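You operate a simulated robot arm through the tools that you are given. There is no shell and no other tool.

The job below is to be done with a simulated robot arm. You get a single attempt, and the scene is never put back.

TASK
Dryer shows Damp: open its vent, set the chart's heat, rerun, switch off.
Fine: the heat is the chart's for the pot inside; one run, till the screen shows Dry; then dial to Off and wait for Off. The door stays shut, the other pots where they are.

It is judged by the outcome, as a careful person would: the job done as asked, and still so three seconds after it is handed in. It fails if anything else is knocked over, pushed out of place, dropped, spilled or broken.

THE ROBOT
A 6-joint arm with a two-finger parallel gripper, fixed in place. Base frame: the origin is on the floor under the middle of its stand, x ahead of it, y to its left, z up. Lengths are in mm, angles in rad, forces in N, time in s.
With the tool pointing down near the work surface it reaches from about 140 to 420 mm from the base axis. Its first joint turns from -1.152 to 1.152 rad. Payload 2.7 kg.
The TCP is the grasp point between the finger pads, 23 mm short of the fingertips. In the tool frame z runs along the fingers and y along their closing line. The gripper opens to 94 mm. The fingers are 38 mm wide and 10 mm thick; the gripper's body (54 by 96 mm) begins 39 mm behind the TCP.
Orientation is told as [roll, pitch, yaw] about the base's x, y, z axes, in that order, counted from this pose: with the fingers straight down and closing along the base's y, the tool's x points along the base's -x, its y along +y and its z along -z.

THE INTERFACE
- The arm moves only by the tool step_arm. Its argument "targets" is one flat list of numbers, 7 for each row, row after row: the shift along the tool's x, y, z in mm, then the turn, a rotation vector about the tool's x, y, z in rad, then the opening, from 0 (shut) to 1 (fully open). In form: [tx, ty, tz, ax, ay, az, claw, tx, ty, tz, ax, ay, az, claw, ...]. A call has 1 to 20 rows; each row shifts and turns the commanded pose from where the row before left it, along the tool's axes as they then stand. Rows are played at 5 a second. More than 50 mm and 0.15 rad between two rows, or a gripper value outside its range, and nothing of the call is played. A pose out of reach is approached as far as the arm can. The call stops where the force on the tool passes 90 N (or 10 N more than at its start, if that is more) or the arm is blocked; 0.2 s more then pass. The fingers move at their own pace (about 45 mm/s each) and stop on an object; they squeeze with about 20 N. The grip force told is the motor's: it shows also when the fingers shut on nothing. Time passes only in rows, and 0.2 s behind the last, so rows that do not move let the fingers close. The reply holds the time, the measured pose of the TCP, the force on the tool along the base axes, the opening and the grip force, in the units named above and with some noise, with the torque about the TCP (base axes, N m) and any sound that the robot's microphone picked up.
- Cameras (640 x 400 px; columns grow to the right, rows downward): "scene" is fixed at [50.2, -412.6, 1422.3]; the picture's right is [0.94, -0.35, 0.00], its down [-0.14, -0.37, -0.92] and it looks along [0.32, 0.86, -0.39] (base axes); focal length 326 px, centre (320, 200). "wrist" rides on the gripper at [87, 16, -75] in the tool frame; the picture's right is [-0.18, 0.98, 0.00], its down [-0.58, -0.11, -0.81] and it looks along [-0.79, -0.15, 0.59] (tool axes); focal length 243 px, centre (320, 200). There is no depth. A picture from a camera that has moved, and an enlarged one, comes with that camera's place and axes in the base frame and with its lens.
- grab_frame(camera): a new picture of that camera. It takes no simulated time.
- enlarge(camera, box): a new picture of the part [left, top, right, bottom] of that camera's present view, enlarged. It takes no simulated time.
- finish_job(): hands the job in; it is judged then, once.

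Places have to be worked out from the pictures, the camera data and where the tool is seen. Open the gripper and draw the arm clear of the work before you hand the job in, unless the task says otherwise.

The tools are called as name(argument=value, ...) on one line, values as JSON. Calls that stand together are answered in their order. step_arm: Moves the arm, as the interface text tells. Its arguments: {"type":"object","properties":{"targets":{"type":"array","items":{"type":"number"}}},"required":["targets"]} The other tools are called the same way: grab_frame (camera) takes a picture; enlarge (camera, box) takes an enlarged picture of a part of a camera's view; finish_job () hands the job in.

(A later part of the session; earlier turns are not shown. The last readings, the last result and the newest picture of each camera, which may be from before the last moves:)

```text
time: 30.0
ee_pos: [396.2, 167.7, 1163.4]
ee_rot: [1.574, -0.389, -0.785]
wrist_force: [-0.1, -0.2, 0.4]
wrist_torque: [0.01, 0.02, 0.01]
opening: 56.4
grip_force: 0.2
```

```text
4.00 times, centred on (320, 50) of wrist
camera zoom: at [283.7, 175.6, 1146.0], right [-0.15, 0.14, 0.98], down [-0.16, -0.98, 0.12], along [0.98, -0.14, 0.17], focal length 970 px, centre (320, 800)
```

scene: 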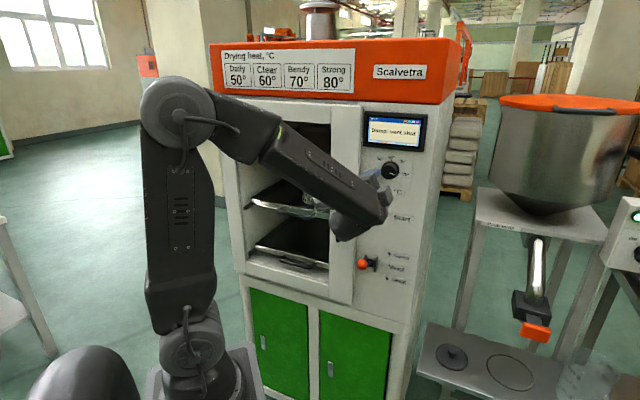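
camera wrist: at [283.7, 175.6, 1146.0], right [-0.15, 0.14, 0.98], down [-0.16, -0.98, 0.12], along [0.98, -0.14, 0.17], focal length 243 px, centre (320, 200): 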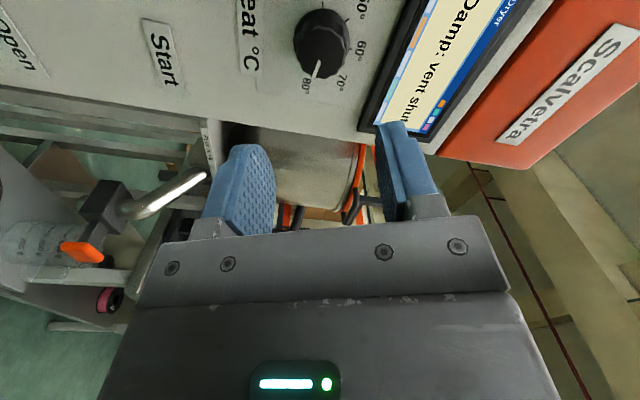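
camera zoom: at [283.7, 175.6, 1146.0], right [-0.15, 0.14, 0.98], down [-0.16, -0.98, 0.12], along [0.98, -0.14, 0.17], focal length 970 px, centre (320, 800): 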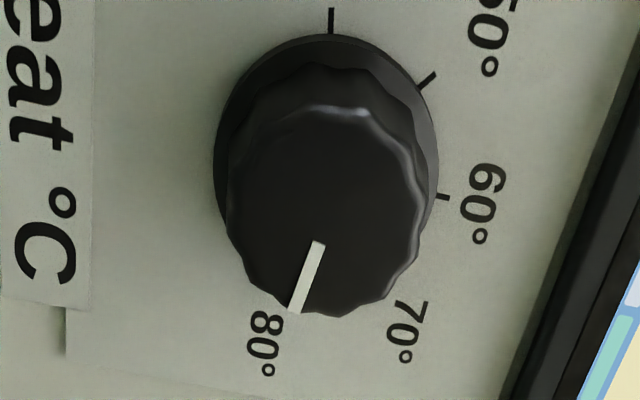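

Both views agree: the dial cap centre is at (487, 261, 1165.5). I'll correct the small offset and advance until the fingertips are just around the cap front.

step_arm(targets=[1.7, 1.9, 17, 0, 0, 0, 0.6, 0, 0, 17, 0, 0, 0, 0.6, 0, 0, 17, 0, 0, 0, 0.6, 0, 0, 17, 0, 0, 0, 0.6, 0, 0, 15, 0, 0, 0, 0.6])

grab_frame(camera="wrist")

enlarge(camera="scene", box=[325, 110, 445, 230])

```text
time: 31.2
ee_pos: [453.9, 228.1, 1166.5]
ee_rot: [1.573, -0.393, -0.788]
wrist_force: [-0.1, 0.3, -0.5]
wrist_torque: [0.01, 0.0, -0.03]
opening: 56.1
grip_force: 0.1
```

```text
taken
camera wrist: at [340.2, 236.7, 1147.9], right [-0.15, 0.14, 0.98], down [-0.16, -0.98, 0.12], along [0.98, -0.14, 0.17], focal length 243 px, centre (320, 200)
```

wrist: 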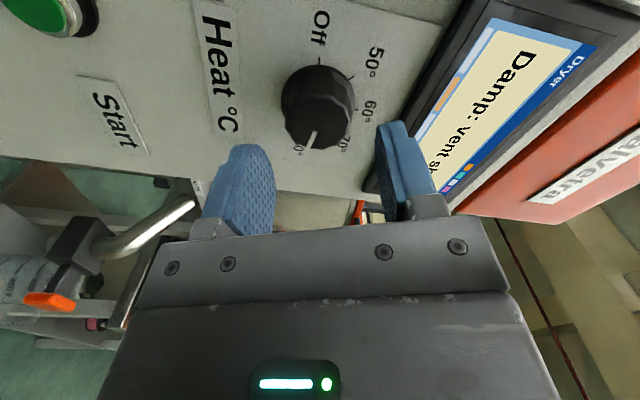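

```text
3.33 times, centred on (385, 170) of scene
camera zoom: at [50.2, -412.6, 1422.3], right [0.94, -0.35, 0.0], down [-0.14, -0.37, -0.92], along [0.32, 0.86, -0.39], focal length 1086 px, centre (103, 300)
```

zoom: 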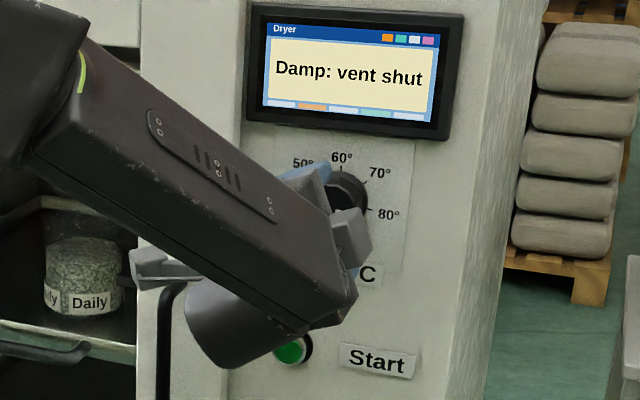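

The dial lies centred between the fingertips' lines. I'll advance the last 34 mm so the tips are about 8 mm off the panel, then close.

step_arm(targets=[0, -1, 12, 0, 0, 0, 0.6, 0, 0, 12, 0, 0, 0, 0.6, 0, 0, 10, 0, 0, 0, 0.6, 0, 0, 0, 0, 0, 0, 0.6])

grab_frame(camera="wrist")

enlarge(camera="scene", box=[355, 130, 435, 190])

```text
time: 32.2
ee_pos: [476.7, 250.5, 1165.2]
ee_rot: [1.574, -0.393, -0.783]
wrist_force: [-0.8, 0.2, -0.1]
wrist_torque: [-0.01, 0.01, 0.02]
opening: 56.1
grip_force: 0.1
```

```text
taken
camera wrist: at [364.0, 259.7, 1146.6], right [-0.15, 0.14, 0.98], down [-0.16, -0.98, 0.12], along [0.98, -0.14, 0.17], focal length 243 px, centre (320, 200)
```

wrist: 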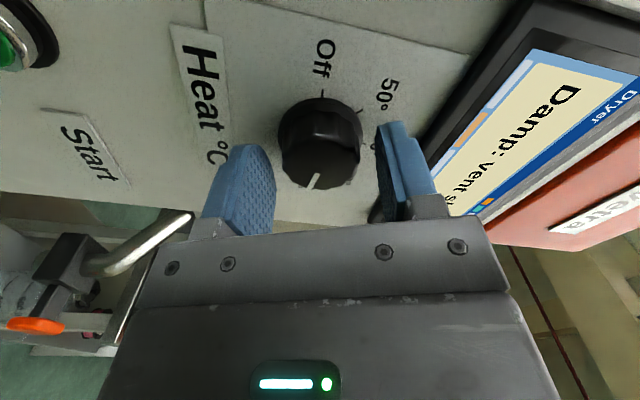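

```text
6.67 times, centred on (395, 160) of scene
camera zoom: at [50.2, -412.6, 1422.3], right [0.94, -0.35, 0.0], down [-0.14, -0.37, -0.92], along [0.32, 0.86, -0.39], focal length 2171 px, centre (-180, 467)
```

zoom: 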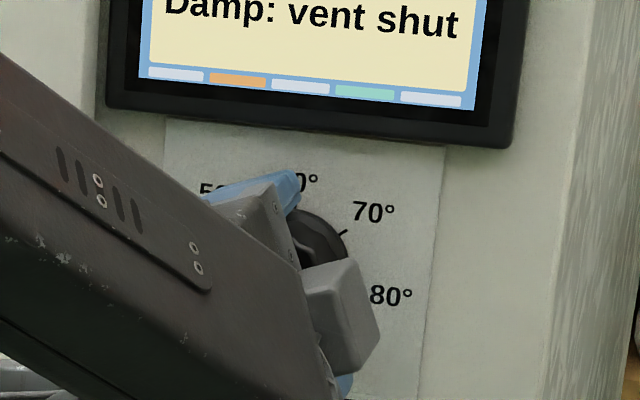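

The knob is centred between the fingers with tips reaching ~8 mm over its side. I'll go 3 mm deeper and close.

step_arm(targets=[0, 0, 3, 0, 0, 0, 0.6, 0, 0, 0, 0, 0, 0, 0.3, 0, 0, 0, 0, 0, 0, 0.2, 0, 0, 0, 0, 0, 0, 0.2, 0, 0, 0, 0, 0, 0, 0.2])

```text
time: 33.4
ee_pos: [477.9, 255.0, 1165.3]
ee_rot: [1.574, -0.393, -0.782]
wrist_force: [-1.5, 1.8, 2.6]
wrist_torque: [-0.01, -0.06, 0.15]
opening: 38.7
grip_force: 45.0
```

Gripped at 38.7 mm with almost no side load. I'll turn counter-clockwise by 45° first (to 70°) and check the torque and the view.

step_arm(targets=[0, 0, 0, 0, 0, -0.131, 0, 0, 0, 0, 0, 0, -0.131, 0, 0, 0, 0, 0, 0, -0.131, 0, 0, 0, 0, 0, 0, -0.131, 0, 0, 0, 0, 0, 0, -0.131, 0, 0, 0, 0, 0, 0, -0.131, 0])

grab_frame(camera="wrist")

enlarge(camera="scene", box=[355, 100, 435, 190])

```text
time: 34.8
ee_pos: [478.8, 255.1, 1164.6]
ee_rot: [1.583, -1.183, -0.794]
wrist_force: [-10.4, -3.7, 7.8]
wrist_torque: [-0.21, 0.2, 0.46]
opening: 38.5
grip_force: 45.2
```

```text
taken
camera wrist: at [392.8, 235.8, 1090.8], right [-0.6, 0.59, 0.54], down [-0.34, -0.8, 0.49], along [0.73, 0.11, 0.68], focal length 243 px, centre (320, 200)
```

wrist: 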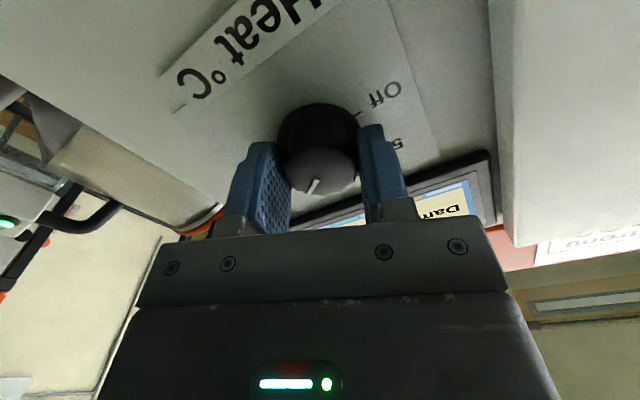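

```text
4.44 times, centred on (395, 145) of scene
camera zoom: at [49.8, -412.8, 1422.2], right [0.94, -0.35, 0.0], down [-0.14, -0.37, -0.92], along [0.32, 0.86, -0.39], focal length 1447 px, centre (-13, 444)
```

zoom: 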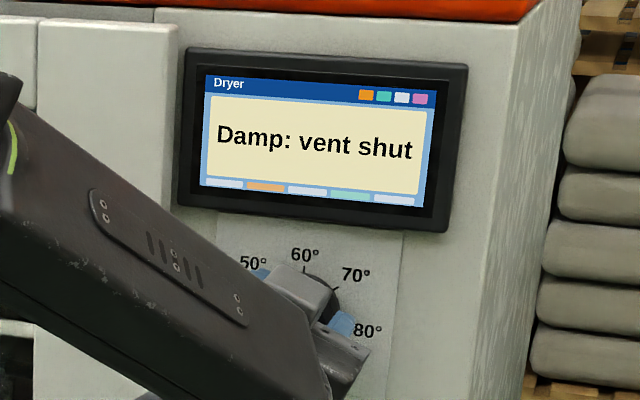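

The pointer stays fixed relative to the gripper, so the dial is turning with it. I'll go on another 45° to 60°, then check.

step_arm(targets=[0, 0, 0, 0, 0, -0.131, 0, 0, 0, 0, 0, 0, -0.131, 0, 0, 0, 0, 0, 0, -0.131, 0, 0, 0, 0, 0, 0, -0.131, 0, 0, 0, 0, 0, 0, -0.131, 0, 0, 0, 0, 0, 0, -0.131, 0])

grab_frame(camera="wrist")

```text
time: 36.2
ee_pos: [478.7, 255.3, 1165.0]
ee_rot: [-1.581, -1.172, 2.368]
wrist_force: [-19.6, -6.4, 5.8]
wrist_torque: [0.26, -0.22, 0.63]
opening: 38.3
grip_force: 44.8
```

```text
taken
camera wrist: at [439.9, 189.0, 1078.7], right [-0.69, 0.69, -0.21], down [-0.66, -0.49, 0.58], along [0.29, 0.54, 0.79], focal length 243 px, centre (320, 200)
```

wrist: 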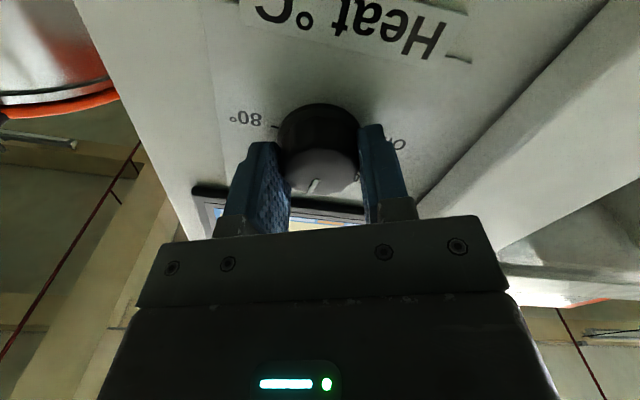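

The dial is following at 60° now. Another 45° to reach 50°.

step_arm(targets=[0, 0, 0, 0, 0, -0.131, 0, 0, 0, 0, 0, 0, -0.131, 0, 0, 0, 0, 0, 0, -0.131, 0, 0, 0, 0, 0, 0, -0.131, 0, 0, 0, 0, 0, 0, -0.131, 0, 0, 0, 0, 0, 0, -0.131, 0, 0, 0, 0, 0, 0, 0, 0])

grab_frame(camera="wrist")

enlarge(camera="scene", box=[355, 100, 435, 190])

```text
time: 36.9
ee_pos: [478.6, 254.9, 1166.7]
ee_rot: [-1.48, -0.927, 2.334]
wrist_force: [-9.8, 9.3, -2.5]
wrist_torque: [0.19, -0.15, -0.08]
opening: 39.0
grip_force: 45.1
out of reach, approached as far as the arm can: row 2, 3
stopped in row 3: the force on the tool passed its limit at 97 N (the readings are from after the stop); the commanded pose is now the measured one
```

```text
taken
camera wrist: at [456.3, 170.7, 1091.3], right [-0.68, 0.59, -0.44], down [-0.72, -0.4, 0.57], along [0.16, 0.7, 0.69], focal length 243 px, centre (320, 200)
```

wrist: 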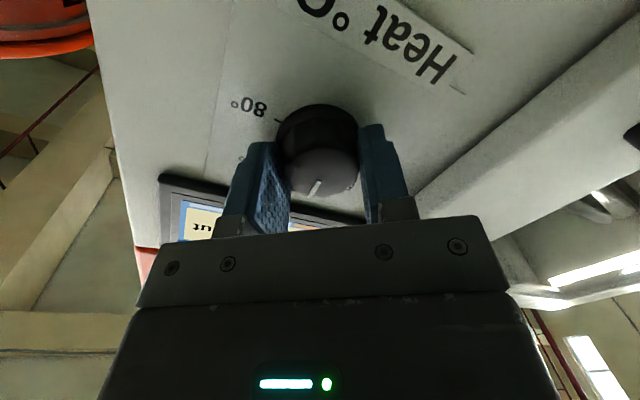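

```text
4.44 times, centred on (395, 145) of scene
camera zoom: at [49.9, -412.3, 1422.4], right [0.94, -0.35, 0.0], down [-0.14, -0.37, -0.92], along [0.32, 0.86, -0.39], focal length 1447 px, centre (-13, 444)
```

zoom: 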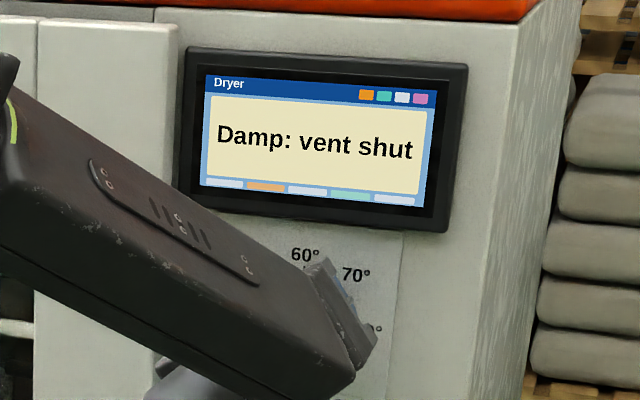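

The wrist roll reached its joint limit at about 14° past 60° and the call stopped. I'll release the knob, back straight off, and re-grip with the wrist rolled back the other way.

step_arm(targets=[0, 0, 0, 0, 0, 0, 0.6, 0, 0, 0, 0, 0, 0, 0.6, 0, 0, 0, 0, 0, 0, 0.6])

grab_frame(camera="wrist")

```text
time: 37.6
ee_pos: [482.3, 253.4, 1166.9]
ee_rot: [-1.482, -0.927, 2.327]
wrist_force: [-0.2, -0.3, -0.3]
wrist_torque: [0.0, -0.01, 0.01]
opening: 56.3
grip_force: 0.0
```

```text
taken
camera wrist: at [457.5, 168.7, 1091.8], right [-0.68, 0.59, -0.44], down [-0.72, -0.4, 0.57], along [0.16, 0.7, 0.69], focal length 243 px, centre (320, 200)
```

wrist: 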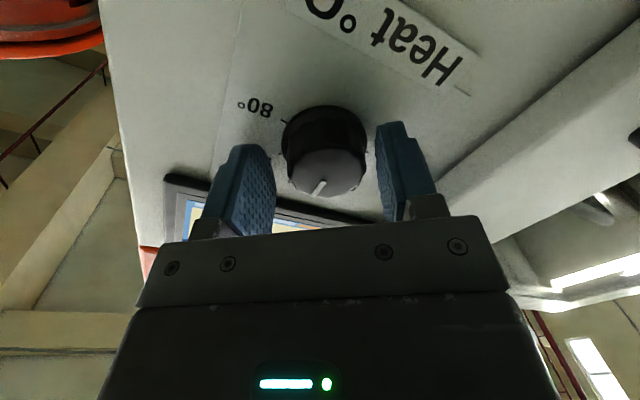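

Released cleanly. I'll retract 60 mm, correct the slight tilt and roll back to camera-down, then read the dial.

step_arm(targets=[0, 0, -10, 0, 0, 0, 0.6, 0, 0, -15, 0, 0, 0, 0.6, 0, 0, -15, 0, 0, 0, 0.6, 0, 0, -20, 0.066, -0.019, 0, 0.6, 0, 0, 0, 0, 0, 0.128, 0.6, 0, 0, 0, 0, 0, 0.128, 0.6, 0, 0, 0, 0, 0, 0.128, 0.6, 0, 0, 0, 0, 0, 0.128, 0.6, 0, 0, 0, 0, 0, 0.128, 0.6])

grab_frame(camera="wrist")

enlarge(camera="wrist", box=[240, 70, 400, 170])

enlarge(camera="scene", box=[355, 130, 435, 190])

```text
time: 39.6
ee_pos: [444.2, 201.7, 1184.8]
ee_rot: [-2.725, -1.568, -2.772]
wrist_force: [-0.7, -0.1, -0.2]
wrist_torque: [0.01, -0.01, 0.0]
opening: 56.3
grip_force: 0.0
out of reach, approached as far as the arm can: row 4
```

```text
taken
camera wrist: at [381.5, 159.9, 1098.3], right [-0.7, 0.69, 0.18], down [-0.49, -0.65, 0.58], along [0.52, 0.31, 0.79], focal length 243 px, centre (320, 200)
```

wrist: 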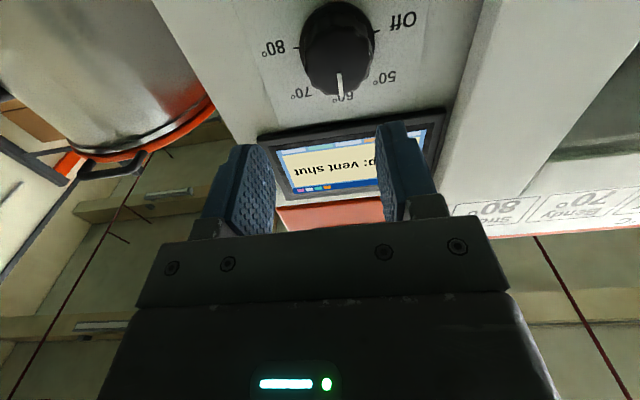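

```text
4.00 times, centred on (320, 120) of wrist
camera zoom: at [381.5, 159.9, 1098.3], right [-0.7, 0.69, 0.18], down [-0.49, -0.65, 0.58], along [0.52, 0.31, 0.79], focal length 970 px, centre (320, 520)
```

zoom: 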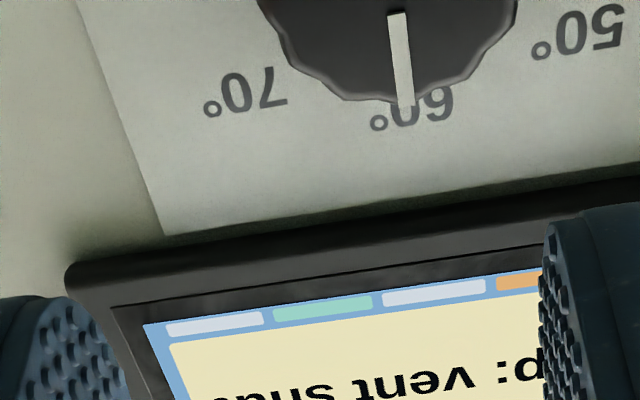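

```text
6.67 times, centred on (395, 160) of scene
camera zoom: at [50.2, -412.6, 1422.3], right [0.94, -0.35, 0.0], down [-0.14, -0.37, -0.92], along [0.32, 0.86, -0.39], focal length 2171 px, centre (-180, 467)
```

zoom: 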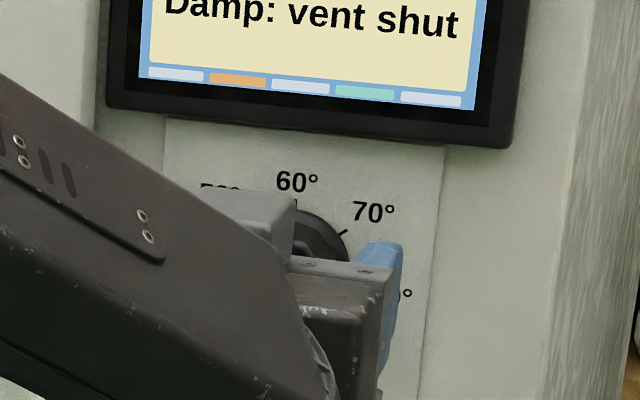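

With the fingers off, the dial's pointer rests at 60° (it has detents). I'll re-centre on the dial axis and roll +0.6 rad, so that the remaining 45° turn stays well inside the wrist range.

step_arm(targets=[10, 6.5, 0, 0, 0, 0, 0.6, 9.5, 6.5, 0, 0, 0, 0, 0.6, 0, 0, 0, 0, 0, 0.15, 0.6, 0, 0, 0, 0, 0, 0.15, 0.6, 0, 0, 0, 0, 0, 0.15, 0.6, 0, 0, 0, 0, 0, 0.15, 0.6])

grab_frame(camera="wrist")

enlarge(camera="wrist", box=[240, 50, 400, 150])

```text
time: 41.0
ee_pos: [435.6, 211.5, 1164.6]
ee_rot: [1.575, -0.974, -0.788]
wrist_force: [0.1, 0.2, 0.4]
wrist_torque: [0.03, 0.02, 0.0]
opening: 56.5
grip_force: 0.1
```

```text
taken
camera wrist: at [340.2, 202.4, 1102.7], right [-0.5, 0.5, 0.71], down [-0.27, -0.87, 0.42], along [0.82, 0.02, 0.57], focal length 243 px, centre (320, 200)
```

wrist: 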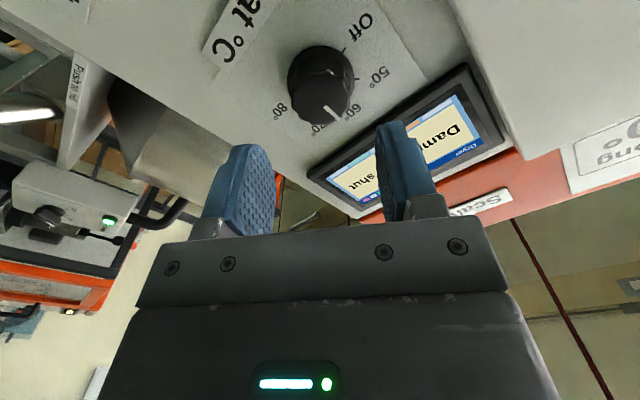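

```text
4.00 times, centred on (320, 100) of wrist
camera zoom: at [340.2, 202.4, 1102.7], right [-0.5, 0.5, 0.71], down [-0.27, -0.87, 0.42], along [0.82, 0.02, 0.57], focal length 970 px, centre (320, 600)
```

zoom: 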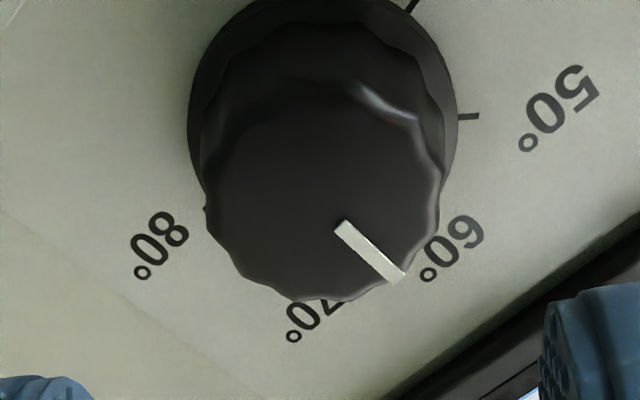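

The pointer is at 60° and I'm on axis. I'll advance 60 mm and grip.

step_arm(targets=[0, 0, 15, 0, 0, 0, 0.6, 0, 0, 15, 0, 0, 0, 0.6, 0, 0, 15, 0, 0, 0, 0.6, 0, 0, 14, 0, 0, 0, 0.6, 0, 0, 0, 0, 0, 0, 0.6, 0, 0, 0, 0, 0, 0, 0.2, 0, 0, 0, 0, 0, 0, 0.2, 0, 0, 0, 0, 0, 0, 0.2])

grab_frame(camera="wrist")

```text
time: 42.9
ee_pos: [477.6, 251.9, 1165.8]
ee_rot: [1.577, -0.975, -0.789]
wrist_force: [-5.2, 10.4, 4.3]
wrist_torque: [0.07, 0.02, 0.46]
opening: 38.2
grip_force: 44.7
```

```text
taken
camera wrist: at [381.8, 243.1, 1103.6], right [-0.51, 0.5, 0.7], down [-0.27, -0.87, 0.42], along [0.82, 0.02, 0.58], focal length 243 px, centre (320, 200)
```

wrist: 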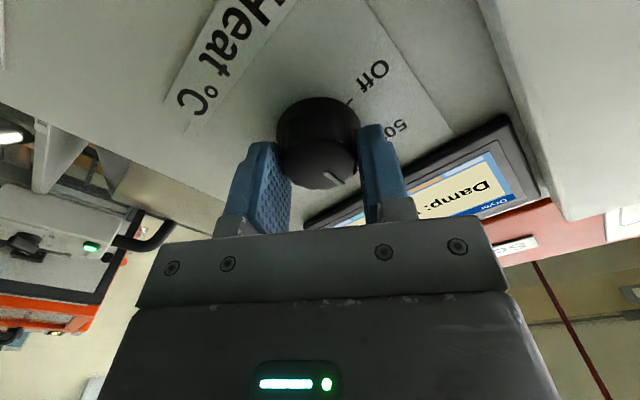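

The knob is gripped again at 38 mm. I'll turn 45° counter-clockwise with a hair extra to reach the 50° detent.

step_arm(targets=[0, 0, 0, 0, 0, -0.133, 0, 0, 0, 0, 0, 0, -0.133, 0, 0, 0, 0, 0, 0, -0.133, 0, 0, 0, 0, 0, 0, -0.133, 0, 0, 0, 0, 0, 0, -0.133, 0, 0, 0, 0, 0, 0, -0.133, 0, 0, 0, 0, 0, 0, 0, 0])

grab_frame(camera="wrist")

```text
time: 44.5
ee_pos: [476.7, 253.5, 1167.8]
ee_rot: [-1.595, -1.367, 2.384]
wrist_force: [-23.8, 6.3, 12.8]
wrist_torque: [-0.42, 0.45, 0.35]
opening: 38.3
grip_force: 45.0
```

```text
taken
camera wrist: at [426.1, 199.4, 1078.3], right [-0.71, 0.7, -0.02], down [-0.58, -0.57, 0.59], along [0.4, 0.43, 0.81], focal length 243 px, centre (320, 200)
```

wrist: 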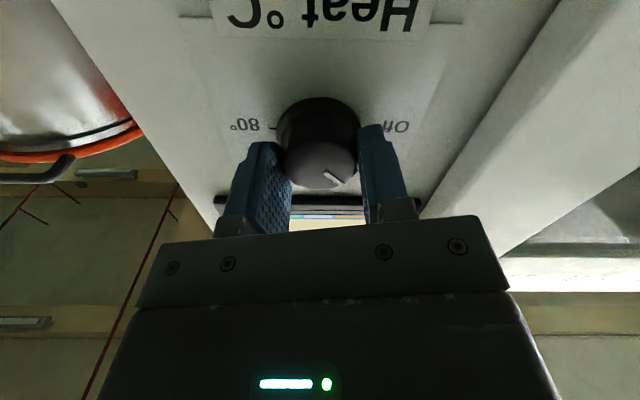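

The pointer now leans toward 50°. I'll release, back off 60 mm and check where it rests.

step_arm(targets=[0, 0, 0, 0, 0, 0, 0.6, 0, 0, 0, 0, 0, 0, 0.6, 0, 0, 0, 0, 0, 0, 0.6, 0, 0, -15, 0, 0, 0, 0.6, 0, 0, -15, 0, 0, 0, 0.6, 0, 0, -15, 0, 0, 0, 0.6, 0, 0, -15, 0, 0, 0, 0.6])

grab_frame(camera="wrist")

enlarge(camera="wrist", box=[240, 40, 400, 140])

enlarge(camera="scene", box=[355, 110, 435, 190])

```text
time: 46.0
ee_pos: [435.2, 209.7, 1163.3]
ee_rot: [-1.582, -1.369, 2.37]
wrist_force: [0.2, -0.6, -0.5]
wrist_torque: [0.02, -0.02, 0.0]
opening: 56.6
grip_force: 0.0
```

```text
taken
camera wrist: at [384.7, 154.7, 1075.8], right [-0.71, 0.71, -0.02], down [-0.58, -0.56, 0.59], along [0.41, 0.43, 0.81], focal length 243 px, centre (320, 200)
```

wrist: 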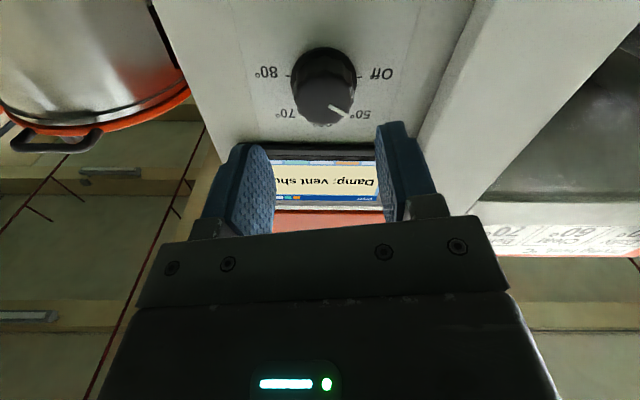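

```text
4.00 times, centred on (320, 90) of wrist
camera zoom: at [384.7, 154.7, 1075.8], right [-0.71, 0.71, -0.02], down [-0.58, -0.56, 0.59], along [0.41, 0.43, 0.81], focal length 970 px, centre (320, 640)
```

zoom: 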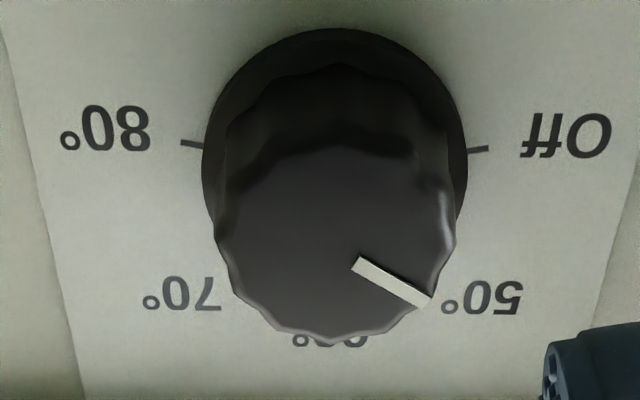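

```text
5.00 times, centred on (395, 150) of scene
camera zoom: at [50.2, -412.6, 1422.3], right [0.94, -0.35, 0.0], down [-0.14, -0.37, -0.92], along [0.32, 0.86, -0.39], focal length 1628 px, centre (-55, 450)
```

zoom: 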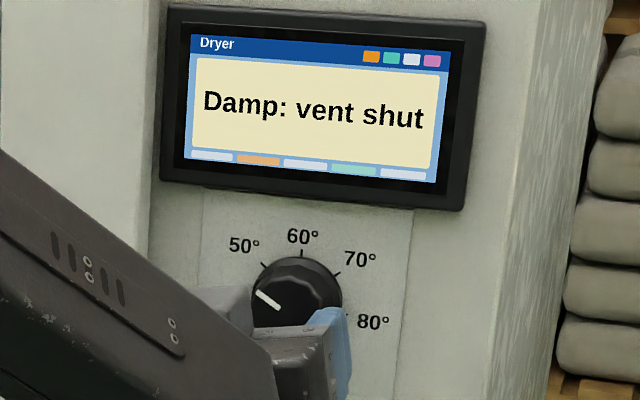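

The pointer looks near 50°, but I want a more exact reading before starting: it may be slightly past the mark. I'll roll back level, retreat, and tilt the tool so the wrist camera faces the dial squarely.

step_arm(targets=[0, 0, -20, 0, 0, 0.1, 0.8, 0, 0, -20, 0, 0, 0.1, 0.8, -15, 0, 0, 0, 0, 0, 0.8, -15, 0, 0, 0, 0, 0, 0.8, 0, 0, 0, 0, 0.131, 0, 0.8, 0, 0, 0, 0, 0.131, 0, 0.8, 0, 0, 0, 0, 0.131, 0, 0.8, 0, 0, 0, 0, 0.131, 0, 0.8, 0, 0, 0, 0, 0.131, 0, 0.8, 0, 0, 0, 0, 0.131, 0, 0.8])

grab_frame(camera="wrist")

enlarge(camera="wrist", box=[260, 90, 388, 170])

enlarge(camera="scene", box=[355, 140, 435, 190])

```text
time: 48.2
ee_pos: [406.0, 182.2, 1195.7]
ee_rot: [-0.001, -0.785, 0.788]
wrist_force: [0.6, 0.2, 0.2]
wrist_torque: [0.0, 0.01, -0.01]
opening: 75.3
grip_force: 0.0
```

```text
taken
camera wrist: at [315.3, 112.0, 1186.4], right [-0.6, 0.79, 0.13], down [-0.04, -0.19, 0.98], along [0.8, 0.59, 0.14], focal length 243 px, centre (320, 200)
```

wrist: 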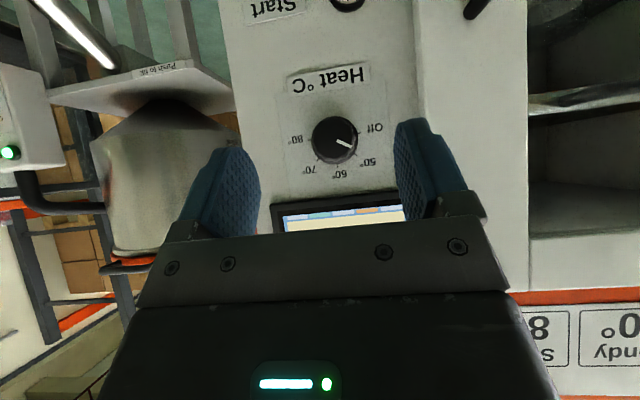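

```text
5.00 times, centred on (324, 130) of wrist
camera zoom: at [315.3, 112.0, 1186.4], right [-0.6, 0.79, 0.13], down [-0.04, -0.19, 0.98], along [0.8, 0.59, 0.14], focal length 1213 px, centre (300, 550)
```

zoom: 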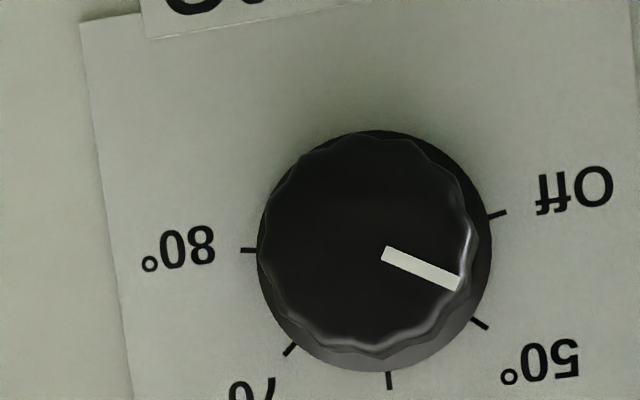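

```text
8.00 times, centred on (395, 165) of scene
camera zoom: at [50.2, -412.6, 1422.3], right [0.94, -0.35, 0.0], down [-0.14, -0.37, -0.92], along [0.32, 0.86, -0.39], focal length 2605 px, centre (-280, 480)
```

zoom: 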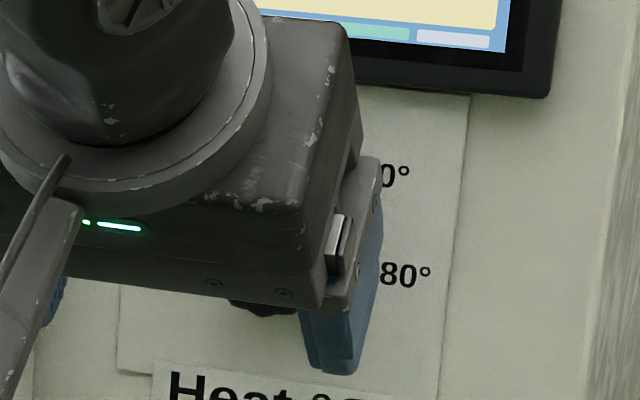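

The square-on view shows the pointer about 12° past the 50° mark toward Off (marks are ~50° apart), and the dial evidently does not snap. I'll go back in and turn it about 12° clockwise to sit right on 50°.

step_arm(targets=[0, 0, 0, 0, -0.131, 0, 0.6, 0, 0, 0, 0, -0.131, 0, 0.6, 0, 0, 0, 0, -0.131, 0, 0.6, 0, 0, 0, 0, -0.131, 0, 0.6, 0, 0, 0, 0, -0.131, 0, 0.6, 0, 0, 0, 0, -0.131, 0, 0.6, 15.5, -0.5, 0, 0, 0, 0, 0.6, 15.5, 0, 0, 0, 0, 0, 0.6, 0, 0, 15, 0, 0, 0, 0.6, 0, 0, 15, 0, 0, 0, 0.6, 0, 0, 15, 0, 0, 0, 0.6, 0, 0, 15, 0, 0, 0, 0.6])

grab_frame(camera="wrist")

```text
time: 50.9
ee_pos: [448.4, 225.2, 1163.1]
ee_rot: [-2.618, -1.57, -2.876]
wrist_force: [-0.2, -0.4, -0.4]
wrist_torque: [0.01, 0.01, 0.01]
opening: 56.5
grip_force: 0.0
```

```text
taken
camera wrist: at [386.4, 182.8, 1077.1], right [-0.7, 0.69, 0.18], down [-0.49, -0.65, 0.58], along [0.52, 0.31, 0.79], focal length 243 px, centre (320, 200)
```

wrist: 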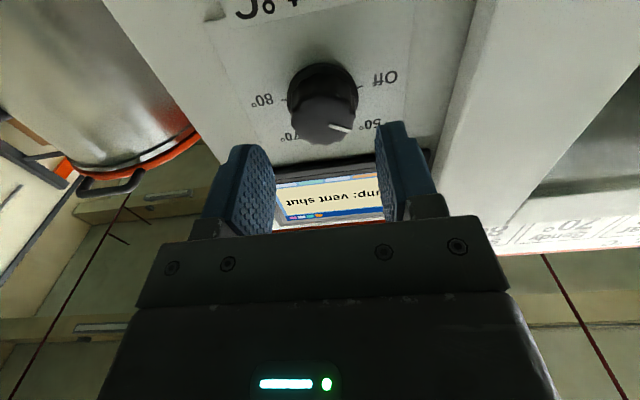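

On axis within 2 mm. Advancing 42 mm and closing on the knob.

step_arm(targets=[-1.5, -0.8, 14, 0, 0, 0, 0.6, 0, 0, 14, 0, 0, 0, 0.6, 0, 0, 14, 0, 0, 0, 0.6, 0, 0, 0, 0, 0, 0, 0.6, 0, 0, 0, 0, 0, 0, 0.2, 0, 0, 0, 0, 0, 0, 0.2, 0, 0, 0, 0, 0, 0, 0.2])

grab_frame(camera="wrist")

enlarge(camera="wrist", box=[256, 90, 384, 210])

```text
time: 52.5
ee_pos: [479.0, 256.2, 1165.2]
ee_rot: [-2.453, -1.565, -3.04]
wrist_force: [-11.0, 13.0, 2.4]
wrist_torque: [0.19, -0.13, 0.66]
opening: 38.7
grip_force: 45.1
```

```text
taken
camera wrist: at [416.3, 213.8, 1078.9], right [-0.7, 0.69, 0.18], down [-0.49, -0.65, 0.58], along [0.52, 0.32, 0.8], focal length 243 px, centre (320, 200)
```

wrist: 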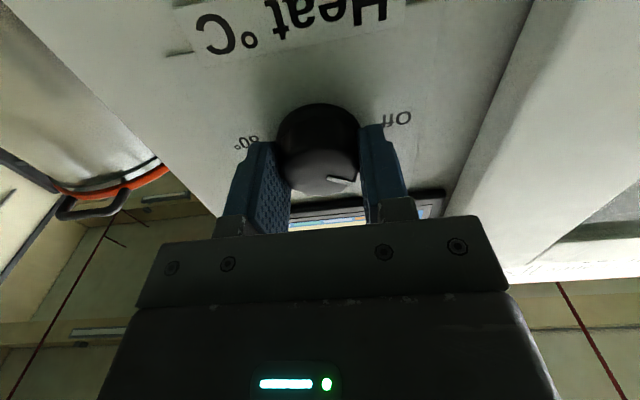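

```text
3.33 times, centred on (320, 150) of wrist
camera zoom: at [416.3, 213.8, 1078.9], right [-0.7, 0.69, 0.18], down [-0.49, -0.65, 0.58], along [0.52, 0.32, 0.8], focal length 809 px, centre (320, 367)
```

zoom: 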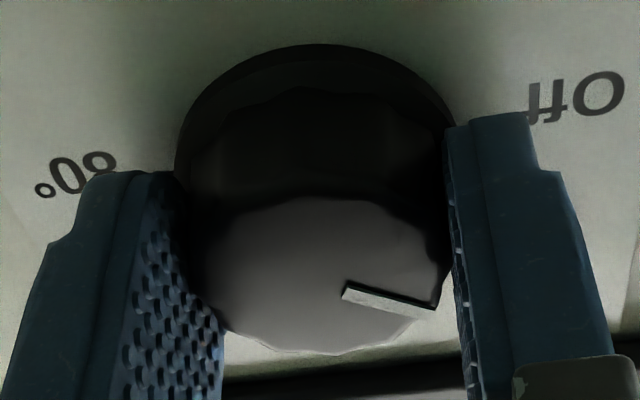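

Gripped. Turning 0.21 rad clockwise (back toward 60°), then I'll look at the pointer while still gripped.

step_arm(targets=[0, 0, 0, 0, 0, 0.07, 0, 0, 0, 0, 0, 0, 0.07, 0, 0, 0, 0, 0, 0, 0.07, 0, 0, 0, 0, 0, 0, 0, 0])

enlarge(camera="wrist", box=[256, 90, 384, 210])

```text
time: 53.5
ee_pos: [478.5, 255.9, 1165.6]
ee_rot: [1.59, -1.363, -0.802]
wrist_force: [6.0, 30.3, 6.3]
wrist_torque: [0.19, -0.13, 0.33]
opening: 38.4
grip_force: 45.3
```

```text
3.33 times, centred on (320, 150) of wrist
camera zoom: at [403.7, 226.3, 1084.1], right [-0.66, 0.65, 0.38], down [-0.41, -0.73, 0.54], along [0.63, 0.2, 0.75], focal length 809 px, centre (320, 367)
```

zoom: 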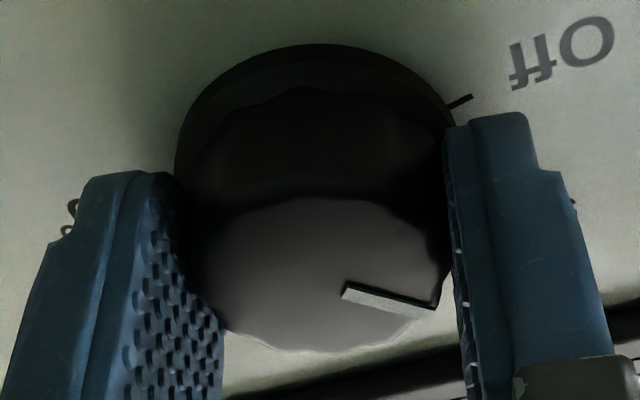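

The dial turned with the gripper by 0.21 rad. I'll release, back off and take the square-on view again.

step_arm(targets=[0, 0, 0, 0, 0, 0, 0.6, 0, 0, 0, 0, 0, 0, 0.6, 0, 0, 0, 0, 0, 0, 0.6, 0, 0, -20, 0, 0, 0, 0.6, 0, 0, -20, 0, 0, 0, 0.6, 0, 0, -20, 0, 0, 0, 0.6, 0, 0, -20, 0, 0, -0.105, 0.6, 0, 0, -20, 0, 0, -0.105, 0.8, -15, 0, 0, 0, 0.131, 0, 0.8, -15, 0, 0, 0, 0.131, 0, 0.8, 0, 0, 0, 0, 0.131, 0, 0.8, 0, 0, 0, 0, 0.131, 0, 0.8, 0, 0, 0, 0, 0.131, 0, 0.8, 0, 0, 0, 0, 0.131, 0, 0.8])

grab_frame(camera="wrist")

enlarge(camera="wrist", box=[260, 90, 388, 170])

```text
time: 56.5
ee_pos: [410.6, 183.2, 1196.7]
ee_rot: [-0.004, -0.788, 0.788]
wrist_force: [-0.6, 0.2, -0.2]
wrist_torque: [0.02, 0.02, 0.01]
opening: 75.2
grip_force: 0.0
```

```text
taken
camera wrist: at [319.3, 113.6, 1187.7], right [-0.6, 0.79, 0.13], down [-0.04, -0.19, 0.98], along [0.8, 0.59, 0.14], focal length 243 px, centre (320, 200)
```

wrist: 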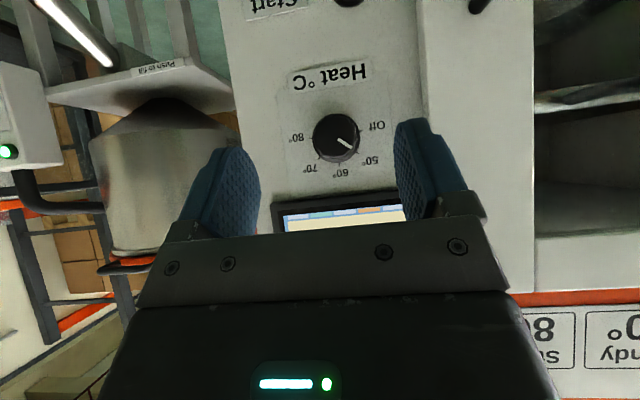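

```text
5.00 times, centred on (324, 130) of wrist
camera zoom: at [319.3, 113.6, 1187.7], right [-0.6, 0.79, 0.13], down [-0.04, -0.19, 0.98], along [0.8, 0.59, 0.14], focal length 1213 px, centre (300, 550)
```

zoom: 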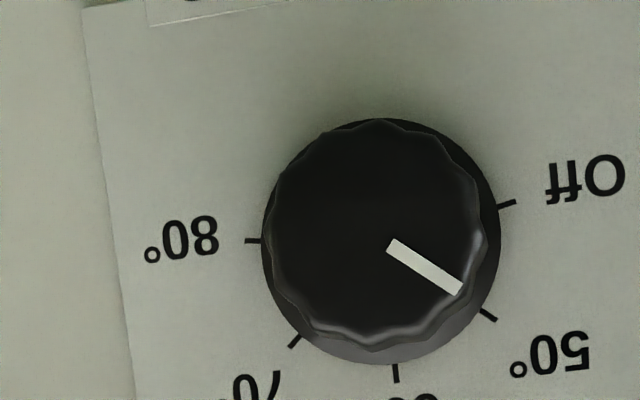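

The pointer now sits on the 50° mark (within about 2°). Next I'll close the fingers and move to stand in front of Start, tilted 30° down so the wrist clears the raised vent lever, and look from there.

step_arm(targets=[15.5, 5.1, 15.5, 0, 0, 0, 0, 15.5, 5.1, 15.5, 0, 0, 0, 0, 15.5, 5.1, 15.5, 0, 0, 0, 0, 15.5, 5.1, 15.5, 0, 0, 0, 0, 15.5, 5.1, 15.5, 0, 0, 0, 0, 15.5, 5.1, 15.5, 0, 0, 0, 0, 0, 0, 0, 0, -0.131, 0, 0, 0, 0, 0, 0, -0.131, 0, 0])

grab_frame(camera="wrist")

grab_frame(camera="scene")

```text
time: 58.2
ee_pos: [390.2, 204.4, 1065.8]
ee_rot: [-0.004, -1.048, 0.788]
wrist_force: [-1.4, -0.2, 0.6]
wrist_torque: [-0.01, -0.03, -0.04]
opening: 0.1
grip_force: 20.0
```

```text
taken
camera wrist: at [302.9, 139.1, 1027.1], right [-0.63, 0.76, 0.16], down [-0.21, -0.36, 0.91], along [0.75, 0.54, 0.39], focal length 243 px, centre (320, 200)
```

wrist: 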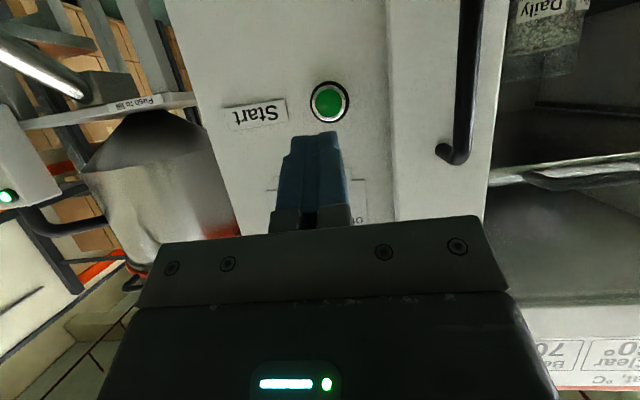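

```text
taken
```

scene: 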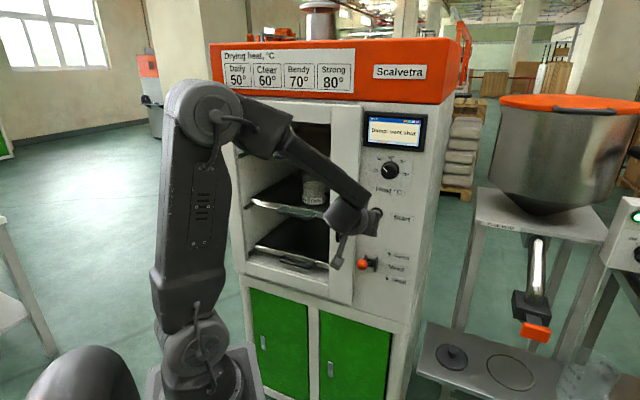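

enlarge(camera="wrist", box=[266, 60, 394, 140])

enlarge(camera="scene", box=[340, 190, 420, 240])

enlarge(camera="scene", box=[355, 140, 435, 190])

```text
5.00 times, centred on (330, 100) of wrist
camera zoom: at [302.9, 139.1, 1027.1], right [-0.63, 0.76, 0.16], down [-0.21, -0.36, 0.91], along [0.75, 0.54, 0.39], focal length 1213 px, centre (270, 700)
```

zoom: 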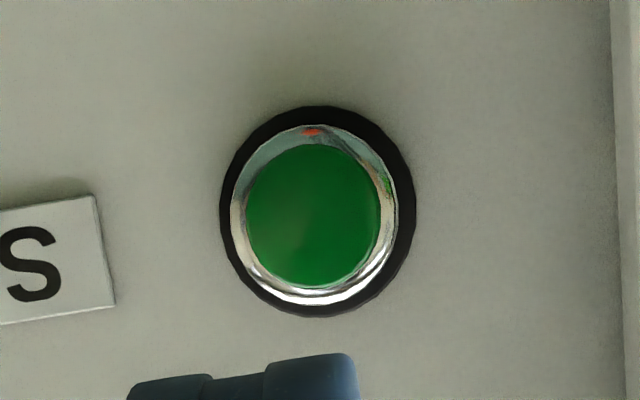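

```text
8.00 times, centred on (380, 215) of scene
camera zoom: at [50.2, -412.6, 1422.3], right [0.94, -0.35, 0.0], down [-0.14, -0.37, -0.92], along [0.32, 0.86, -0.39], focal length 2605 px, centre (-160, 80)
```

zoom: 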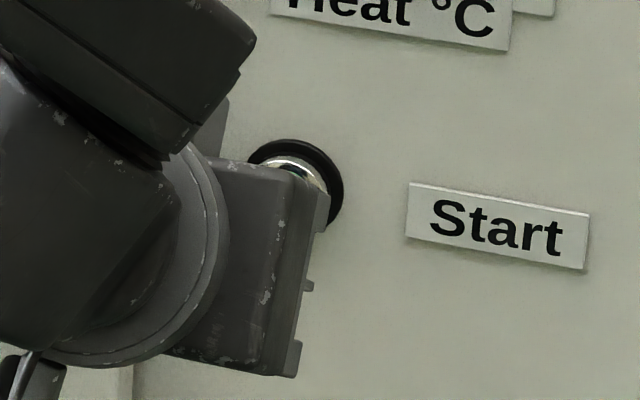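

```text
8.00 times, centred on (395, 165) of scene
camera zoom: at [50.2, -412.6, 1422.3], right [0.94, -0.35, 0.0], down [-0.14, -0.37, -0.92], along [0.32, 0.86, -0.39], focal length 2605 px, centre (-280, 480)
```

zoom: 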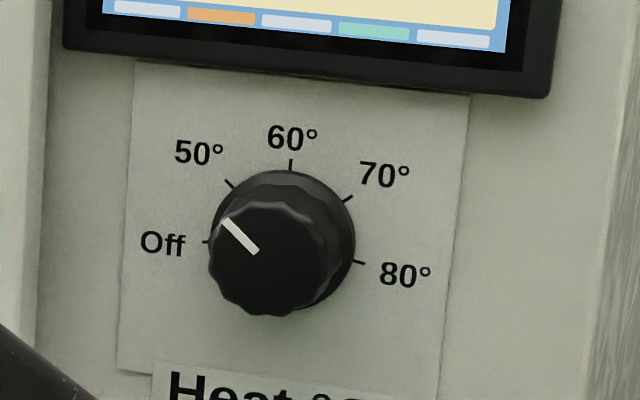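

Start's face is at about (474, 289.5, 1033.5) and the dial reads 50° in the scene view as well. I'll approach the button, stopping about 20 mm short.

step_arm(targets=[-1.4, 0.2, 19.4, 0, 0, 0, 0, -1.4, 0.2, 19.4, 0, 0, 0, 0, -1.4, 0.2, 19.4, 0, 0, 0, 0, -1.4, 0.1, 19.4, 0, 0, 0, 0])

grab_frame(camera="wrist")

enlarge(camera="scene", box=[320, 180, 420, 280])

```text
time: 59.2
ee_pos: [439.8, 256.2, 1029.7]
ee_rot: [-0.005, -1.049, 0.789]
wrist_force: [0.1, 0.0, -0.9]
wrist_torque: [-0.01, 0.02, -0.01]
opening: 0.1
grip_force: 20.1
```

```text
taken
camera wrist: at [351.9, 190.9, 991.2], right [-0.63, 0.76, 0.16], down [-0.21, -0.36, 0.91], along [0.75, 0.54, 0.39], focal length 243 px, centre (320, 200)
```

wrist: 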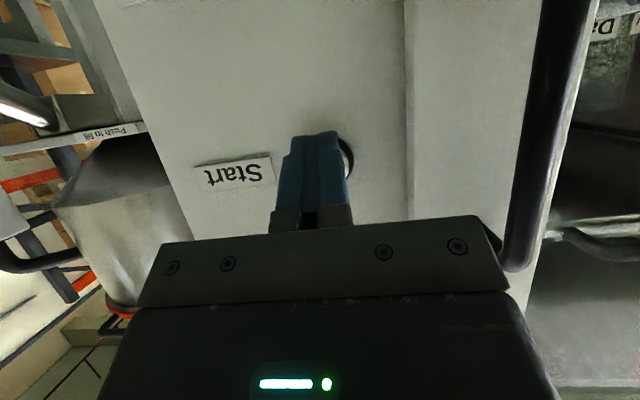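

```text
4.00 times, centred on (370, 230) of scene
camera zoom: at [50.2, -412.6, 1422.3], right [0.94, -0.35, 0.0], down [-0.14, -0.37, -0.92], along [0.32, 0.86, -0.39], focal length 1303 px, centre (120, 80)
```

zoom: 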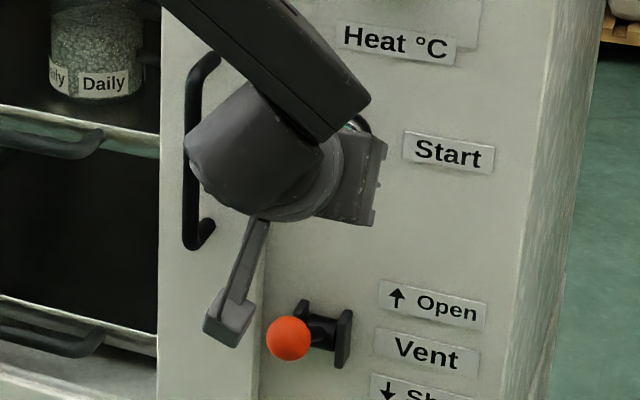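

Slightly low and left by ~2 mm; I'll correct and press straight in along the panel normal, slowly near contact.

step_arm(targets=[-4.2, -0.7, 3.3, 0, 0, 0, 0, -2.5, 0, 4.33, 0, 0, 0, 0, -2.5, 0, 4.33, 0, 0, 0, 0])

```text
time: 60.0
ee_pos: [450.6, 266.8, 1032.2]
ee_rot: [-0.006, -1.048, 0.792]
wrist_force: [-0.3, 0.1, -0.3]
wrist_torque: [0.01, -0.04, -0.04]
opening: 0.2
grip_force: 19.9
```

No contact yet at n≈507. Continuing in 2 mm steps.

step_arm(targets=[-1, 0, 1.73, 0, 0, 0, 0, -1, 0, 1.73, 0, 0, 0, 0, -1, 0, 1.73, 0, 0, 0, 0])

enlarge(camera="scene", box=[355, 105, 435, 185])

```text
time: 60.9
ee_pos: [452.9, 268.0, 1031.4]
ee_rot: [-0.005, -1.049, 0.787]
wrist_force: [-9.5, -8.5, 3.6]
wrist_torque: [0.22, -0.04, 0.0]
opening: 0.0
grip_force: 19.8
heard: click
```

```text
5.00 times, centred on (395, 145) of scene
camera zoom: at [49.8, -412.9, 1422.2], right [0.94, -0.35, 0.0], down [-0.14, -0.37, -0.92], along [0.32, 0.86, -0.39], focal length 1628 px, centre (-55, 475)
```

zoom: 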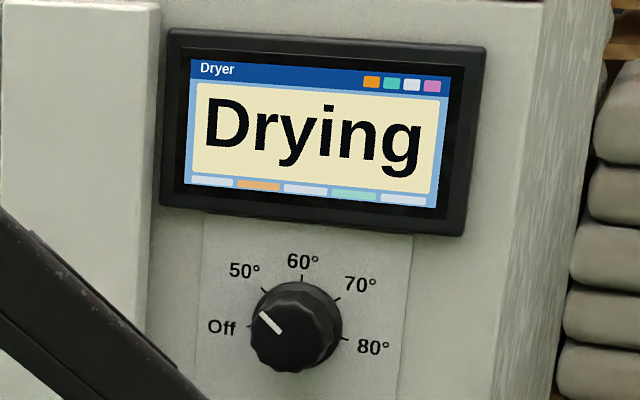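

I heard the click and the screen shows "Drying". I'll retract straight back from the button and then prepare for the dial while it runs.

step_arm(targets=[5, 0, -8.66, 0, 0, 0, 0, 7.5, 0, -13, 0, 0, 0, 0, 10, 0, -17.3, 0, 0, 0, 0, 10, 0, -17.3, 0, 0, 0, 0, 10, 0, -17.3, 0, 0, 0, 0])

enlarge(camera="scene", box=[355, 105, 435, 185])

```text
time: 62.0
ee_pos: [392.1, 211.0, 1033.3]
ee_rot: [-0.004, -1.047, 0.789]
wrist_force: [-0.8, 0.1, -0.5]
wrist_torque: [0.03, 0.03, 0.0]
opening: 0.2
grip_force: 20.2
```

```text
5.00 times, centred on (395, 145) of scene
camera zoom: at [50.2, -412.6, 1422.3], right [0.94, -0.35, 0.0], down [-0.14, -0.37, -0.92], along [0.32, 0.86, -0.39], focal length 1628 px, centre (-55, 475)
```

zoom: 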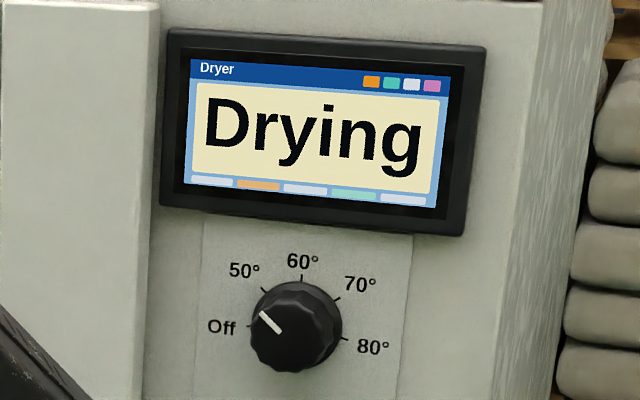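

Running. While it dries I'll move to a standby in front of the dial: tool horizontal, rolled +0.6, fingers opening, still ~90 mm away from it.

step_arm(targets=[-18.95, -5.13, -10.95, 0, 0, 0, 0.3, -18.95, -5.13, -10.95, 0, 0, 0, 0.6, -18.95, -5.13, -10.95, 0, 0, 0, 0.6, -18.95, -5.13, -10.95, 0, 0, 0, 0.6, -18.95, -5.13, -10.95, 0, 0, 0, 0.6, -18.95, -5.13, -10.95, 0, 0, 0, 0.6, 0, 0, 0, 0, -0.131, 0, 0.6, 0, 0, 0, 0, -0.131, 0, 0.6, 0, 0, 0, 0, -0.131, 0, 0.6, 0, 0, 0, 0, -0.131, 0, 0.6, 0, 0, 0, 0, 0, 0.15, 0.6, 0, 0, 0, 0, 0, 0.15, 0.6, 0, 0, 0, 0, 0, 0.15, 0.6, 0, 0, 0, 0, 0, 0.15, 0.6])

grab_frame(camera="wrist")

enlarge(camera="scene", box=[335, 105, 435, 185])

```text
time: 65.0
ee_pos: [415.3, 189.0, 1163.1]
ee_rot: [1.574, -0.97, -0.786]
wrist_force: [0.4, 0.6, 0.2]
wrist_torque: [-0.01, -0.02, 0.0]
opening: 56.5
grip_force: 0.0
```

```text
taken
camera wrist: at [319.3, 178.4, 1100.8], right [-0.5, 0.5, 0.71], down [-0.27, -0.87, 0.42], along [0.82, 0.01, 0.57], focal length 243 px, centre (320, 200)
```

wrist: 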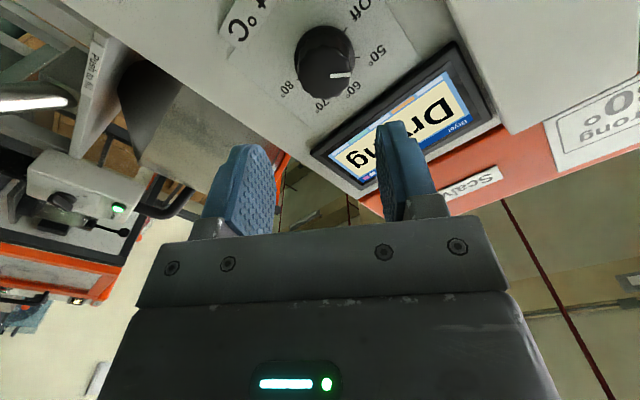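

```text
5.00 times, centred on (385, 145) of scene
camera zoom: at [50.2, -412.6, 1422.3], right [0.94, -0.35, 0.0], down [-0.14, -0.37, -0.92], along [0.32, 0.86, -0.39], focal length 1628 px, centre (-5, 475)
```

zoom: 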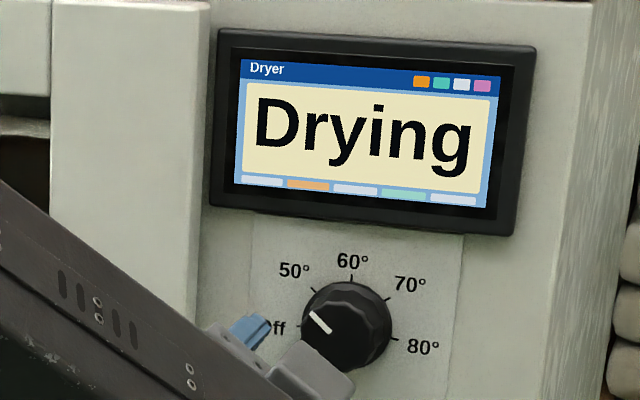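

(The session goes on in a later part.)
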